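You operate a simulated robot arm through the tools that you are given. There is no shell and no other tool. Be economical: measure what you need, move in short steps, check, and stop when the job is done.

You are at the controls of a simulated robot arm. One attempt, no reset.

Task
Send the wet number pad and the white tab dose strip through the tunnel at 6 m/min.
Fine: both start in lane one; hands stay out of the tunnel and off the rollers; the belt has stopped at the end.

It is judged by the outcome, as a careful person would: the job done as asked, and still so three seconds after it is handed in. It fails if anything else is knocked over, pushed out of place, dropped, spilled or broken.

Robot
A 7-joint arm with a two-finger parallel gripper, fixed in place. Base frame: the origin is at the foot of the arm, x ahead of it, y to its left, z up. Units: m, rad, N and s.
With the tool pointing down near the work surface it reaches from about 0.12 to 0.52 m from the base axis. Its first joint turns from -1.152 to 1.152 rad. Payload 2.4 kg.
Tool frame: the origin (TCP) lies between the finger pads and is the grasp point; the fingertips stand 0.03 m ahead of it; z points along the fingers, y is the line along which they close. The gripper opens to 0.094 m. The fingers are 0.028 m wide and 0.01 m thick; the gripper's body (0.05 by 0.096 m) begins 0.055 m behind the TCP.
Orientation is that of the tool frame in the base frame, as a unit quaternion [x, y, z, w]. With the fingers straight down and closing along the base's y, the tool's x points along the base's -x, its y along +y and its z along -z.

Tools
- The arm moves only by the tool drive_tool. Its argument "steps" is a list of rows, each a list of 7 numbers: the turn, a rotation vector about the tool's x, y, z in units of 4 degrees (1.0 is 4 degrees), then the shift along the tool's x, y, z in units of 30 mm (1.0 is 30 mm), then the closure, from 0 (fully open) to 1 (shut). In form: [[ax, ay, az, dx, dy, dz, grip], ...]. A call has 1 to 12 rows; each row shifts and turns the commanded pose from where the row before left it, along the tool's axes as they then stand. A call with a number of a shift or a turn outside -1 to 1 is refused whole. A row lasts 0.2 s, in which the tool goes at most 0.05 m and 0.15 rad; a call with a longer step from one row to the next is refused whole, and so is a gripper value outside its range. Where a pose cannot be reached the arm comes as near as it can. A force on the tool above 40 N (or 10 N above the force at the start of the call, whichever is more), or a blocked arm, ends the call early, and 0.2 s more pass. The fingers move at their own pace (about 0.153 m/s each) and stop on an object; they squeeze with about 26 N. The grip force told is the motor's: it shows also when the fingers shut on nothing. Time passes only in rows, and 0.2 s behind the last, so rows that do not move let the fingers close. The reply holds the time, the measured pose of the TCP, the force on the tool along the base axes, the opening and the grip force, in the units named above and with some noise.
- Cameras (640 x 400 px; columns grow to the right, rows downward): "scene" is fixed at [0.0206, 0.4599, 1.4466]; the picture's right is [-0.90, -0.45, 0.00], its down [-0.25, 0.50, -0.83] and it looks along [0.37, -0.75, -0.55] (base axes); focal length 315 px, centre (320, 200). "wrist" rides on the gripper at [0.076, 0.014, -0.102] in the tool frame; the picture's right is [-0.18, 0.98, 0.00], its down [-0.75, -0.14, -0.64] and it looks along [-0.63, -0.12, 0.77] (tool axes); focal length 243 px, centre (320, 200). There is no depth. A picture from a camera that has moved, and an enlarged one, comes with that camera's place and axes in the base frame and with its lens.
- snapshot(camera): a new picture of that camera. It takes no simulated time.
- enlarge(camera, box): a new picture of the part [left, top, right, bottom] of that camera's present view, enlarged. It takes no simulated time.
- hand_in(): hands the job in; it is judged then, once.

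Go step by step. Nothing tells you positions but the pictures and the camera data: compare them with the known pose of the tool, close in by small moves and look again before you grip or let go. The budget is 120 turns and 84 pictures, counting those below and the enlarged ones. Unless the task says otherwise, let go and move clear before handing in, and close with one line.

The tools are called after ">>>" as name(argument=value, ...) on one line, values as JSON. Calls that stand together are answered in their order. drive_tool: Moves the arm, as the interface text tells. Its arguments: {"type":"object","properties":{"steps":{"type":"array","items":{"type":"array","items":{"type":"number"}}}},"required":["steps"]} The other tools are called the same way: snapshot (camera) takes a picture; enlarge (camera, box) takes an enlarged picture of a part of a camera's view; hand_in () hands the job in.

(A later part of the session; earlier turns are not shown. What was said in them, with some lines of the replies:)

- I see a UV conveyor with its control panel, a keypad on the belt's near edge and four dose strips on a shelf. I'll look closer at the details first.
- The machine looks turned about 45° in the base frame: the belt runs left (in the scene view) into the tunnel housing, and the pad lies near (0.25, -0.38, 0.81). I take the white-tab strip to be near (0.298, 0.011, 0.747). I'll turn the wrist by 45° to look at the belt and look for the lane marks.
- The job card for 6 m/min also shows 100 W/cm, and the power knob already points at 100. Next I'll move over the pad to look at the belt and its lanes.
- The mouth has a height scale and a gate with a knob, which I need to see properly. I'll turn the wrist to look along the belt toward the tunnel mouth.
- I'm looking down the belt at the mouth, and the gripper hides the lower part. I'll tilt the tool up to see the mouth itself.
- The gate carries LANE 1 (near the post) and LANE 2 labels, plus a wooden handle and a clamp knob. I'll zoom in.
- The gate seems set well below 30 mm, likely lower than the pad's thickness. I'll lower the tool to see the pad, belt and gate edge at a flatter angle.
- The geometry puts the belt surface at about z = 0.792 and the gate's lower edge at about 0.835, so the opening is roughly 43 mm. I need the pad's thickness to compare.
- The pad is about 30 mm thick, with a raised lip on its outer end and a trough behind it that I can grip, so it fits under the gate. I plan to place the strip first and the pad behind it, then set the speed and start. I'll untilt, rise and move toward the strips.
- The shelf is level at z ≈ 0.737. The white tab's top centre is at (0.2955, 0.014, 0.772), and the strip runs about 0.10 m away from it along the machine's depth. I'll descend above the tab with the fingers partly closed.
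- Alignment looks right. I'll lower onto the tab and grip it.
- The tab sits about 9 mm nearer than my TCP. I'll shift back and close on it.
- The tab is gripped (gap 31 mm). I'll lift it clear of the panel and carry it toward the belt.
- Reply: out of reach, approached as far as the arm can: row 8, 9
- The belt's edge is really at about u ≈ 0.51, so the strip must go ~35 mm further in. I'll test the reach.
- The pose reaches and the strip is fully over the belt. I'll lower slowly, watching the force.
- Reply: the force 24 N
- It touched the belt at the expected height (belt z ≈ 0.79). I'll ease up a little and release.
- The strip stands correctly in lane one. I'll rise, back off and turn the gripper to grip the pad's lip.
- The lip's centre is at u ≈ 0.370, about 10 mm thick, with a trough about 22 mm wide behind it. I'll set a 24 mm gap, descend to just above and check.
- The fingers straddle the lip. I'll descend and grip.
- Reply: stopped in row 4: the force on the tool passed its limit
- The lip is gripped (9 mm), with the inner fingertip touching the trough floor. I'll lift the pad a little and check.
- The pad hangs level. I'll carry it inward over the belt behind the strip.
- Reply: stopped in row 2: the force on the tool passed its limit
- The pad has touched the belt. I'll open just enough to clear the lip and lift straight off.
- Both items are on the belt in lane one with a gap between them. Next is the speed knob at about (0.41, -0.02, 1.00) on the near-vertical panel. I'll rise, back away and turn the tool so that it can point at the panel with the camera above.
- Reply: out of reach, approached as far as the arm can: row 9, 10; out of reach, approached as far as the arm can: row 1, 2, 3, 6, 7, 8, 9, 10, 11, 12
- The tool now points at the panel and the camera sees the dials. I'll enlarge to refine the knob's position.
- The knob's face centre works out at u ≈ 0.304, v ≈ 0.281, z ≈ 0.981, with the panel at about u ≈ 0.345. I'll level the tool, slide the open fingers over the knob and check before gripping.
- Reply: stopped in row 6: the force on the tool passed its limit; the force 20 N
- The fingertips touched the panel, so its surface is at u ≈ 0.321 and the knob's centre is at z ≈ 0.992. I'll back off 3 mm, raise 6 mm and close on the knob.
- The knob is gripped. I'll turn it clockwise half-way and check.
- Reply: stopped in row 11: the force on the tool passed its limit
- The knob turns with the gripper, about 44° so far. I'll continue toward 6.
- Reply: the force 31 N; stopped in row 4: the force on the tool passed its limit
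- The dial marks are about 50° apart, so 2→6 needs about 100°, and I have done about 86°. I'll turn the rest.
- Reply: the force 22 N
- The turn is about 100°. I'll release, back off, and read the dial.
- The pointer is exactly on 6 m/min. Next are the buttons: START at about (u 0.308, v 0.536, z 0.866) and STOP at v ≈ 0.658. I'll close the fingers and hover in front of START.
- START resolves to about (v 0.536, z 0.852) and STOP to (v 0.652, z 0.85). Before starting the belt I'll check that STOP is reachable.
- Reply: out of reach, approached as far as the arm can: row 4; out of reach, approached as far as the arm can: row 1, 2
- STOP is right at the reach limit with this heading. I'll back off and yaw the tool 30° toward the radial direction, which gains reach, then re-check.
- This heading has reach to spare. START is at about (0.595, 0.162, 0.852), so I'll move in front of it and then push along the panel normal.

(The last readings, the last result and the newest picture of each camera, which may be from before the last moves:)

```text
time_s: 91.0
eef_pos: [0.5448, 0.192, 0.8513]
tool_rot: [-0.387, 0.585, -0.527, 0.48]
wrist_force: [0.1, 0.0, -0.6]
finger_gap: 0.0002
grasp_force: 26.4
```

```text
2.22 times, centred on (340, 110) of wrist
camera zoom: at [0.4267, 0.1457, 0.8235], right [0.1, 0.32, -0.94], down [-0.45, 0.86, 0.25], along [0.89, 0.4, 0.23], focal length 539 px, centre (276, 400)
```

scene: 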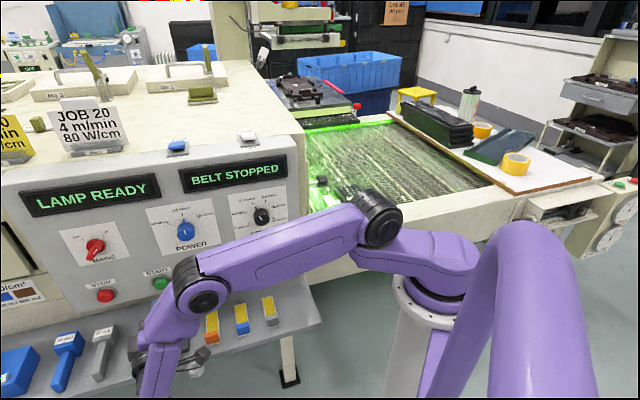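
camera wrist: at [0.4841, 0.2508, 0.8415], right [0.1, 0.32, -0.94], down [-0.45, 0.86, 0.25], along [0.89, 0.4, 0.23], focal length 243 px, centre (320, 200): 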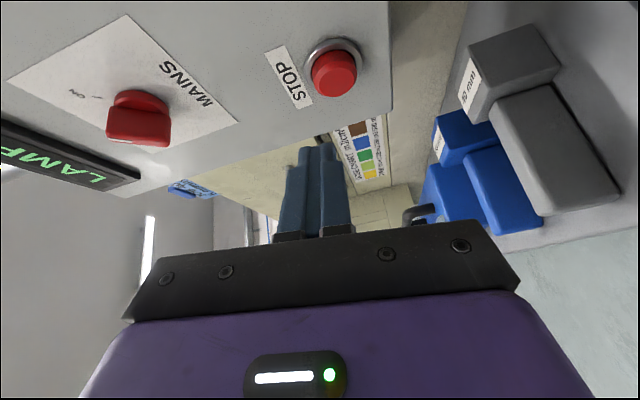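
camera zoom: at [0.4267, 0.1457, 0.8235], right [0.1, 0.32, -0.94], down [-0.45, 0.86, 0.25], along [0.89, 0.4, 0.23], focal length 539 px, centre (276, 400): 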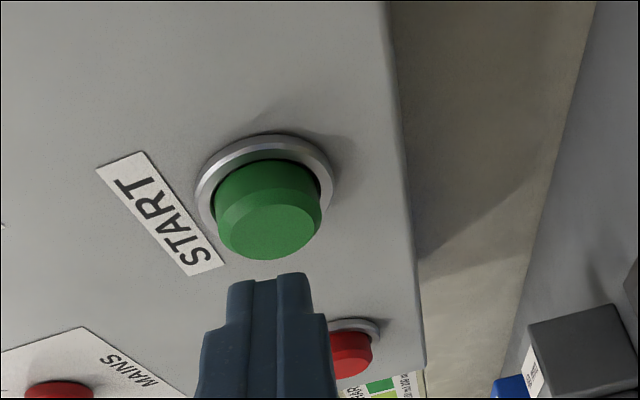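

The fingertips line up with START, so I'll push in along the normal.

>>> drive_tool(steps=[[0, 0, 0, 0.17, -0.02, 0.286, 1], [0, 0, 0, 0.17, -0.02, 0.286, 1], [0, 0, 0, 0.08, -0.01, 0.13, 1], [0, 0, 0, 0.051, 0, 0.086, 1], [0, 0, 0, 0.051, 0, 0.086, 1], [0, 0, 0, 0.051, 0, 0.086, 1], [0, 0, 0, 0.051, 0, 0.086, 1], [0, 0, 0, 0.051, 0, 0.086, 1]])

```text
time_s: 92.4
eef_pos: [0.5655, 0.1747, 0.8495]
tool_rot: [-0.393, 0.581, -0.524, 0.482]
wrist_force: [-11.7, 6.1, 0.7]
finger_gap: 0.0
grasp_force: 25.6
stopped in row 7: the force on the tool passed its limit (the readings are from after the stop); the commanded pose is now the measured one
```

>>> snapshot(camera="scene")

```text
6 pictures are left
```

scene: 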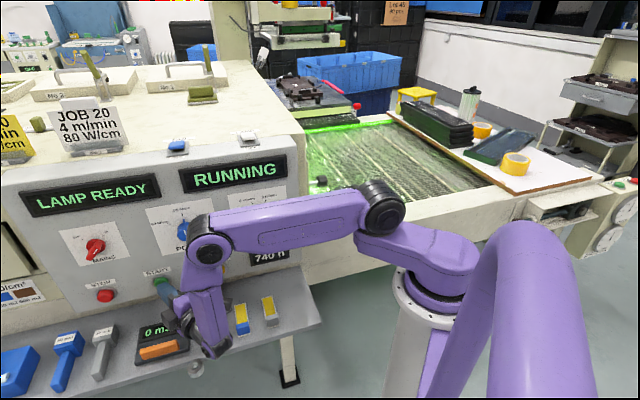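

The display shows RUNNING. I'll use a tall crop at the scene's left edge, which shows a little beyond the frame, to find the tunnel's outfeed end.

>>> enlarge(camera="scene", box=[0, 0, 4, 400])

```text
1.00 times, centred on (2, 200) of scene
camera zoom: at [0.0204, 0.4601, 1.4466], right [-0.9, -0.45, 0.0], down [-0.25, 0.5, -0.83], along [0.37, -0.75, -0.55], focal length 315 px, centre (638, 200)
```

zoom: 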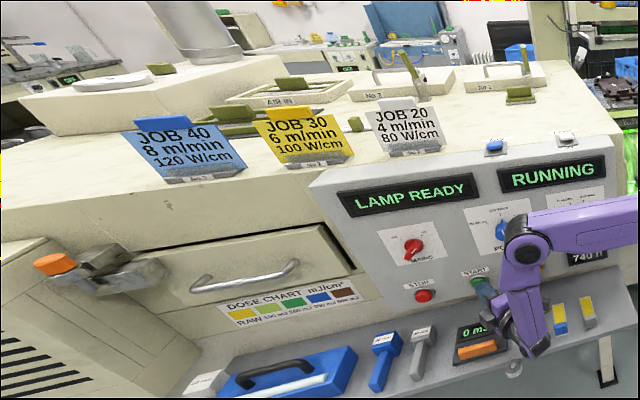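

The housing extends beyond this view. I'll try one crop further left.

>>> enlarge(camera="scene", box=[-400, 0, -390, 400])

```text
refused: -400 is not a number from 0 to 640
```

It was refused, as expected. I'll back off, rise and yaw left so that the wrist camera can see along the machine's front to the outfeed while the belt carries the parts in.

>>> drive_tool(steps=[[0, 0, 0, 0, 0, -1, 1], [0, 0, 0, 0, -0.6, -1, 1], [-0.16, -0.986, 0, -0.5, -0.6, 0, 1], [-0.16, -0.986, 0, -0.5, -0.6, 0, 1], [-0.16, -0.986, 0, -0.5, -0.6, 0, 1], [-0.16, -0.986, 0, -0.5, -0.6, 0, 1], [-0.16, -0.986, 0, -0.5, -0.6, 0, 1], [-0.16, -0.986, 0, -0.5, -0.6, 0, 1], [-0.16, -0.986, 0, -0.5, -0.6, 0, 1], [-0.16, -0.986, 0, -0.5, -0.6, 0, 1], [-0.16, -0.986, 0, -0.5, -0.6, 0, 1]])

>>> enlarge(camera="wrist", box=[0, 0, 640, 100])

```text
time_s: 94.8
eef_pos: [0.5013, 0.2923, 1.0461]
tool_rot: [-0.555, 0.434, -0.351, 0.617]
wrist_force: [1.1, -0.1, -0.6]
finger_gap: 0.0001
grasp_force: 25.9
```

```text
1.00 times, centred on (320, 50) of wrist
camera zoom: at [0.4329, 0.1852, 1.0203], right [-0.12, 0.3, -0.95], down [-0.87, 0.43, 0.24], along [0.48, 0.85, 0.21], focal length 243 px, centre (320, 350)
```

zoom: 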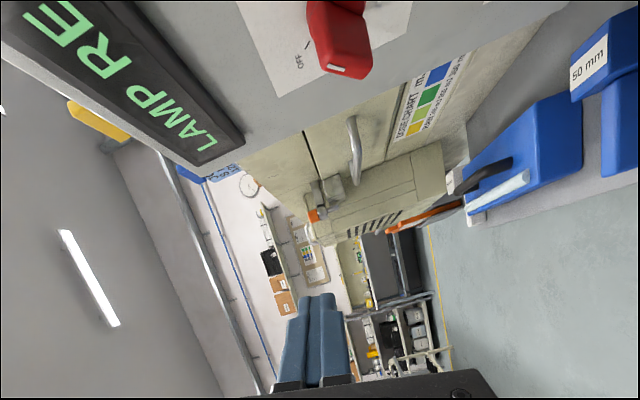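

>>> enlarge(camera="wrist", box=[260, 10, 480, 145])

```text
2.91 times, centred on (370, 78) of wrist
camera zoom: at [0.4329, 0.1852, 1.0203], right [-0.12, 0.3, -0.95], down [-0.87, 0.43, 0.24], along [0.48, 0.85, 0.21], focal length 706 px, centre (174, 556)
```

zoom: 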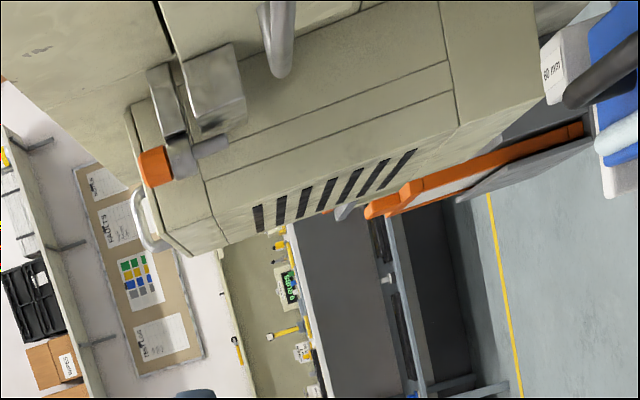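

The housing runs to roughly v ≈ 1.6 and a cooling box hides the outfeed. There's time while the parts travel, so I'll shift back from the machine for a better look past its end.

>>> drive_tool(steps=[[0, 0, 0, -0.94, -0.07, -0.25, 1], [0, 0, 0, -0.94, -0.07, -0.25, 1], [0, 0, 0, -0.94, -0.07, -0.25, 1], [0, 0, 0, -0.94, -0.07, -0.25, 1], [0, 0, 0, -0.94, -0.07, -0.25, 1], [0, 0, 0, -0.94, -0.07, -0.25, 1], [0, 0, 0, -0.94, -0.07, -0.25, 1], [0, 0, 0, -0.94, -0.07, -0.25, 1]])

>>> enlarge(camera="wrist", box=[200, 0, 480, 150])

```text
time_s: 96.6
eef_pos: [0.3616, 0.4726, 1.0959]
tool_rot: [-0.555, 0.434, -0.352, 0.616]
wrist_force: [0.1, 0.4, 0.1]
finger_gap: 0.0
grasp_force: 25.9
```

```text
2.29 times, centred on (340, 75) of wrist
camera zoom: at [0.2932, 0.3653, 1.0698], right [-0.12, 0.3, -0.95], down [-0.87, 0.43, 0.24], along [0.48, 0.85, 0.21], focal length 555 px, centre (274, 486)
```

zoom: 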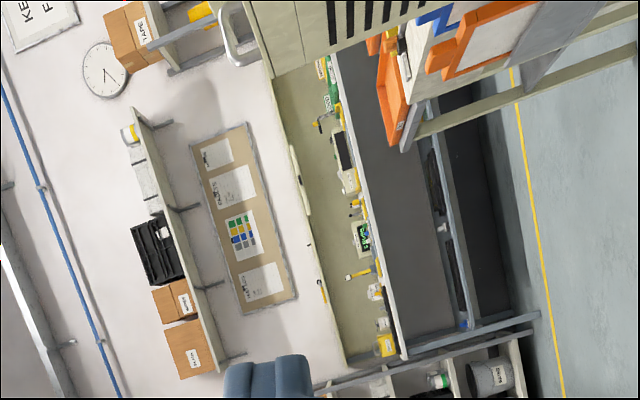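

An outfeed table with an orange tray extends to about v ≈ 2.6, so the parts have room to run out. I aim to stop about 21 s after the start (t ≈ 113). I'll return to hover in front of STOP.

>>> drive_tool(steps=[[0.16, 0.986, 0, 0, 0.4, 0, 1], [0.16, 0.986, 0, 0, 0.8, 0, 1], [0.16, 0.986, 0, 0, 0.8, 0, 1], [0.16, 0.986, 0, 0, 0.8, 0, 1], [0.16, 0.986, 0, 0, 0.8, 0, 1], [0.16, 0.986, 0, 0, 0.8, 0, 1], [0.16, 0.986, 0, 0, 0.8, 0, 1], [0.16, 0.986, 0, 0, 0.8, 0, 1], [0.16, 0.986, 0, 0, 0.8, 0, 1], [0, 0, 0, 0, 0, 0, 1]])

```text
time_s: 98.8
eef_pos: [0.361, 0.5011, 0.8952]
tool_rot: [-0.39, 0.583, -0.526, 0.481]
wrist_force: [0.0, 0.1, 0.0]
finger_gap: 0.0001
grasp_force: 25.9
```

>>> drive_tool(steps=[[0, 0, 0, 0.47, 0.02, 0.92, 1], [0, 0, 0, 0.47, 0.02, 0.92, 1], [0, 0, 0, 0.47, 0.02, 0.92, 1], [0, 0, 0, 0.47, 0.02, 0.92, 1], [0, 0, 0, 0.47, 0.02, 0.92, 1], [0, 0, 0, 0.47, 0.02, 0.92, 1], [0, 0, 0, 0.47, 0.02, 0.92, 1], [0, 0, 0, 0.47, 0.02, 0.92, 1], [0, 0, 0, 0.47, 0.02, 0.92, 1], [0, 0, 0, 0.47, 0.02, 0.92, 1], [0, 0, 0, 0.47, 0.02, 0.92, 1]])

```text
time_s: 101.2
eef_pos: [0.6203, 0.2828, 0.8691]
tool_rot: [-0.39, 0.583, -0.525, 0.482]
wrist_force: [0.1, 0.0, 0.7]
finger_gap: 0.0003
grasp_force: 25.6
```

>>> drive_tool(steps=[[0, 0, 0, 0.36, 0.52, 0.1, 1], [0, 0, 0, 0, 0, 0.1, 1], [0, 0, 0, 0, 0, 0, 1]])

>>> enlarge(camera="wrist", box=[220, 20, 460, 200])

```text
time_s: 102.0
eef_pos: [0.6248, 0.2733, 0.851]
tool_rot: [-0.39, 0.583, -0.526, 0.481]
wrist_force: [-0.4, 0.4, -0.4]
finger_gap: 0.0
grasp_force: 26.0
```

```text
2.22 times, centred on (340, 110) of wrist
camera zoom: at [0.5072, 0.2259, 0.8231], right [0.09, 0.32, -0.94], down [-0.46, 0.86, 0.24], along [0.89, 0.41, 0.22], focal length 539 px, centre (276, 400)
```

zoom: 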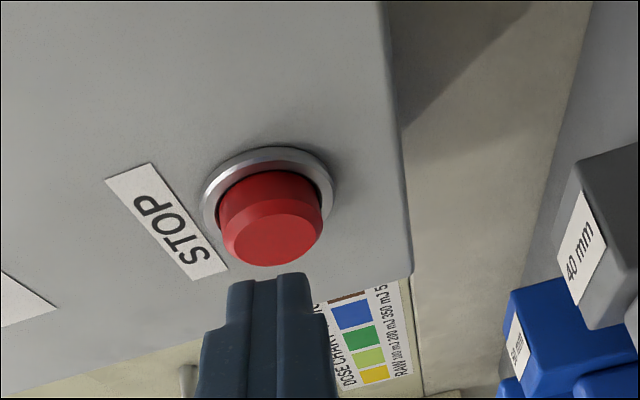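

STOP is lined up just as START was. I'll wait in place while the parts travel through.

>>> drive_tool(steps=[[0, 0, 0, 0, 0, 0, 1], [0, 0, 0, 0, 0, 0, 1], [0, 0, 0, 0, 0, 0, 1], [0, 0, 0, 0, 0, 0, 1], [0, 0, 0, 0, 0, 0, 1], [0, 0, 0, 0, 0, 0, 1], [0, 0, 0, 0, 0, 0, 1], [0, 0, 0, 0, 0, 0, 1], [0, 0, 0, 0, 0, 0, 1], [0, 0, 0, 0, 0, 0, 1], [0, 0, 0, 0, 0, 0, 1], [0, 0, 0, 0, 0, 0, 1]])

>>> drive_tool(steps=[[0, 0, 0, 0, 0, 0, 1], [0, 0, 0, 0, 0, 0, 1], [0, 0, 0, 0, 0, 0, 1], [0, 0, 0, 0, 0, 0, 1], [0, 0, 0, 0, 0, 0, 1], [0, 0, 0, 0, 0, 0, 1], [0, 0, 0, 0, 0, 0, 1], [0, 0, 0, 0, 0, 0, 1], [0, 0, 0, 0, 0, 0, 1], [0, 0, 0, 0, 0, 0, 1], [0, 0, 0, 0, 0, 0, 1], [0, 0, 0, 0, 0, 0, 1]])

>>> drive_tool(steps=[[0, 0, 0, 0, 0, 0, 1], [0, 0, 0, 0, 0, 0, 1], [0, 0, 0, 0, 0, 0, 1], [0, 0, 0, 0, 0, 0, 1], [0, 0, 0, 0, 0, 0, 1], [0, 0, 0, 0, 0, 0, 1], [0, 0, 0, 0, 0, 0, 1], [0, 0, 0, 0, 0, 0, 1], [0, 0, 0, 0, 0, 0, 1], [0, 0, 0, 0, 0, 0, 1], [0, 0, 0, 0, 0, 0, 1], [0, 0, 0, 0, 0, 0, 1]])

>>> drive_tool(steps=[[0, 0, 0, 0, 0, 0, 1], [0, 0, 0, 0, 0, 0, 1], [0, 0, 0, 0, 0, 0, 1], [0, 0, 0, 0, 0, 0, 1], [0, 0, 0, 0, 0, 0, 1], [0, 0, 0, 0, 0, 0, 1], [0, 0, 0, 0, 0, 0, 1], [0, 0, 0, 0, 0, 0, 1], [0, 0, 0, 0, 0, 0, 1], [0, 0, 0, 0, 0, 0, 1], [0, 0, 0, 0, 0, 0, 1]])

```text
time_s: 104.6
eef_pos: [0.6257, 0.2734, 0.8511]
tool_rot: [-0.391, 0.583, -0.525, 0.481]
wrist_force: [0.4, 0.0, 0.9]
finger_gap: 0.0
grasp_force: 25.2
```

```text
time_s: 107.2
eef_pos: [0.6236, 0.2738, 0.8503]
tool_rot: [-0.391, 0.583, -0.525, 0.482]
wrist_force: [-0.3, 0.0, 0.5]
finger_gap: 0.0
grasp_force: 25.9
```

```text
time_s: 109.8
eef_pos: [0.6246, 0.2737, 0.8511]
tool_rot: [-0.391, 0.583, -0.525, 0.481]
wrist_force: [0.1, -0.1, 0.2]
finger_gap: 0.0001
grasp_force: 25.5
```

```text
time_s: 112.2
eef_pos: [0.6246, 0.2729, 0.8509]
tool_rot: [-0.391, 0.583, -0.525, 0.482]
wrist_force: [0.8, -0.6, -0.1]
finger_gap: 0.0
grasp_force: 25.9
```

Now I'll press STOP.

>>> drive_tool(steps=[[0, 0, 0, 0.17, -0.02, 0.286, 1], [0, 0, 0, 0.17, -0.02, 0.286, 1], [0, 0, 0, 0.08, -0.01, 0.13, 1], [0, 0, 0, 0.051, 0, 0.086, 1], [0, 0, 0, 0.051, 0, 0.086, 1], [0, 0, 0, 0.051, 0, 0.086, 1], [0, 0, 0, 0.051, 0, 0.086, 1], [0, 0, 0, 0.051, 0, 0.086, 1]])

>>> enlarge(camera="scene", box=[0, 0, 4, 400])

```text
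time_s: 113.8
eef_pos: [0.6462, 0.2515, 0.8498]
tool_rot: [-0.393, 0.581, -0.524, 0.483]
wrist_force: [-16.7, -0.2, 2.4]
finger_gap: 0.0
grasp_force: 26.4
stopped in row 8: the force on the tool passed its limit (the readings are from after the stop); the commanded pose is now the measured one
```

```text
1.00 times, centred on (2, 200) of scene
camera zoom: at [0.0202, 0.4599, 1.4466], right [-0.9, -0.45, 0.0], down [-0.25, 0.5, -0.83], along [0.37, -0.75, -0.55], focal length 315 px, centre (638, 200)
```

zoom: 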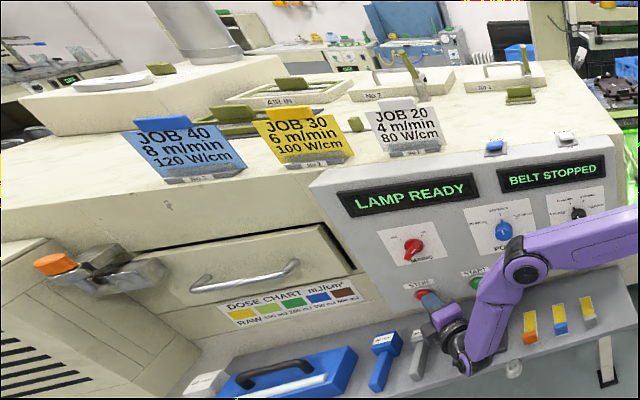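

The display shows BELT STOPPED. I'll back away and use a remaining picture to confirm that the infeed is clear.

>>> drive_tool(steps=[[0, 0, 0, -0.17, 0, -0.286, 1], [0, 0, 0, -0.34, 0, -0.57, 1], [0, 0, 0, -0.5, 0, -0.86, 1], [0, 0, 0, -0.5, 0, -0.86, 1], [0, 0, 0, -0.3, -0.5, -0.8, 1], [0, 0, 0, 0, -0.5, -0.8, 1], [0, 0, 0, 0, 0, 0, 0.8]])

>>> snapshot(camera="scene")

```text
time_s: 115.5
eef_pos: [0.5355, 0.3285, 0.8863]
tool_rot: [-0.391, 0.582, -0.525, 0.483]
wrist_force: [-0.2, -0.2, 0.3]
finger_gap: 0.0189
grasp_force: 0.0
```

```text
refused: no pictures are left
```

No pictures are left. The belt display last read BELT STOPPED, the speed dial was set at 6 m/min, and the arm is clear of the machine, so I'm handing in.

>>> hand_in()

```text
The job is handed in.
```

I put the wet pad and the white-tab strip in lane one, ran the belt for about 21 s at the 6 m/min setting, and stopped it; the display read BELT STOPPED. I never saw the parts come out: the outfeed is hidden from both cameras, the run time came from my estimate of the tunnel length, and I had no pictures left to check the infeed.
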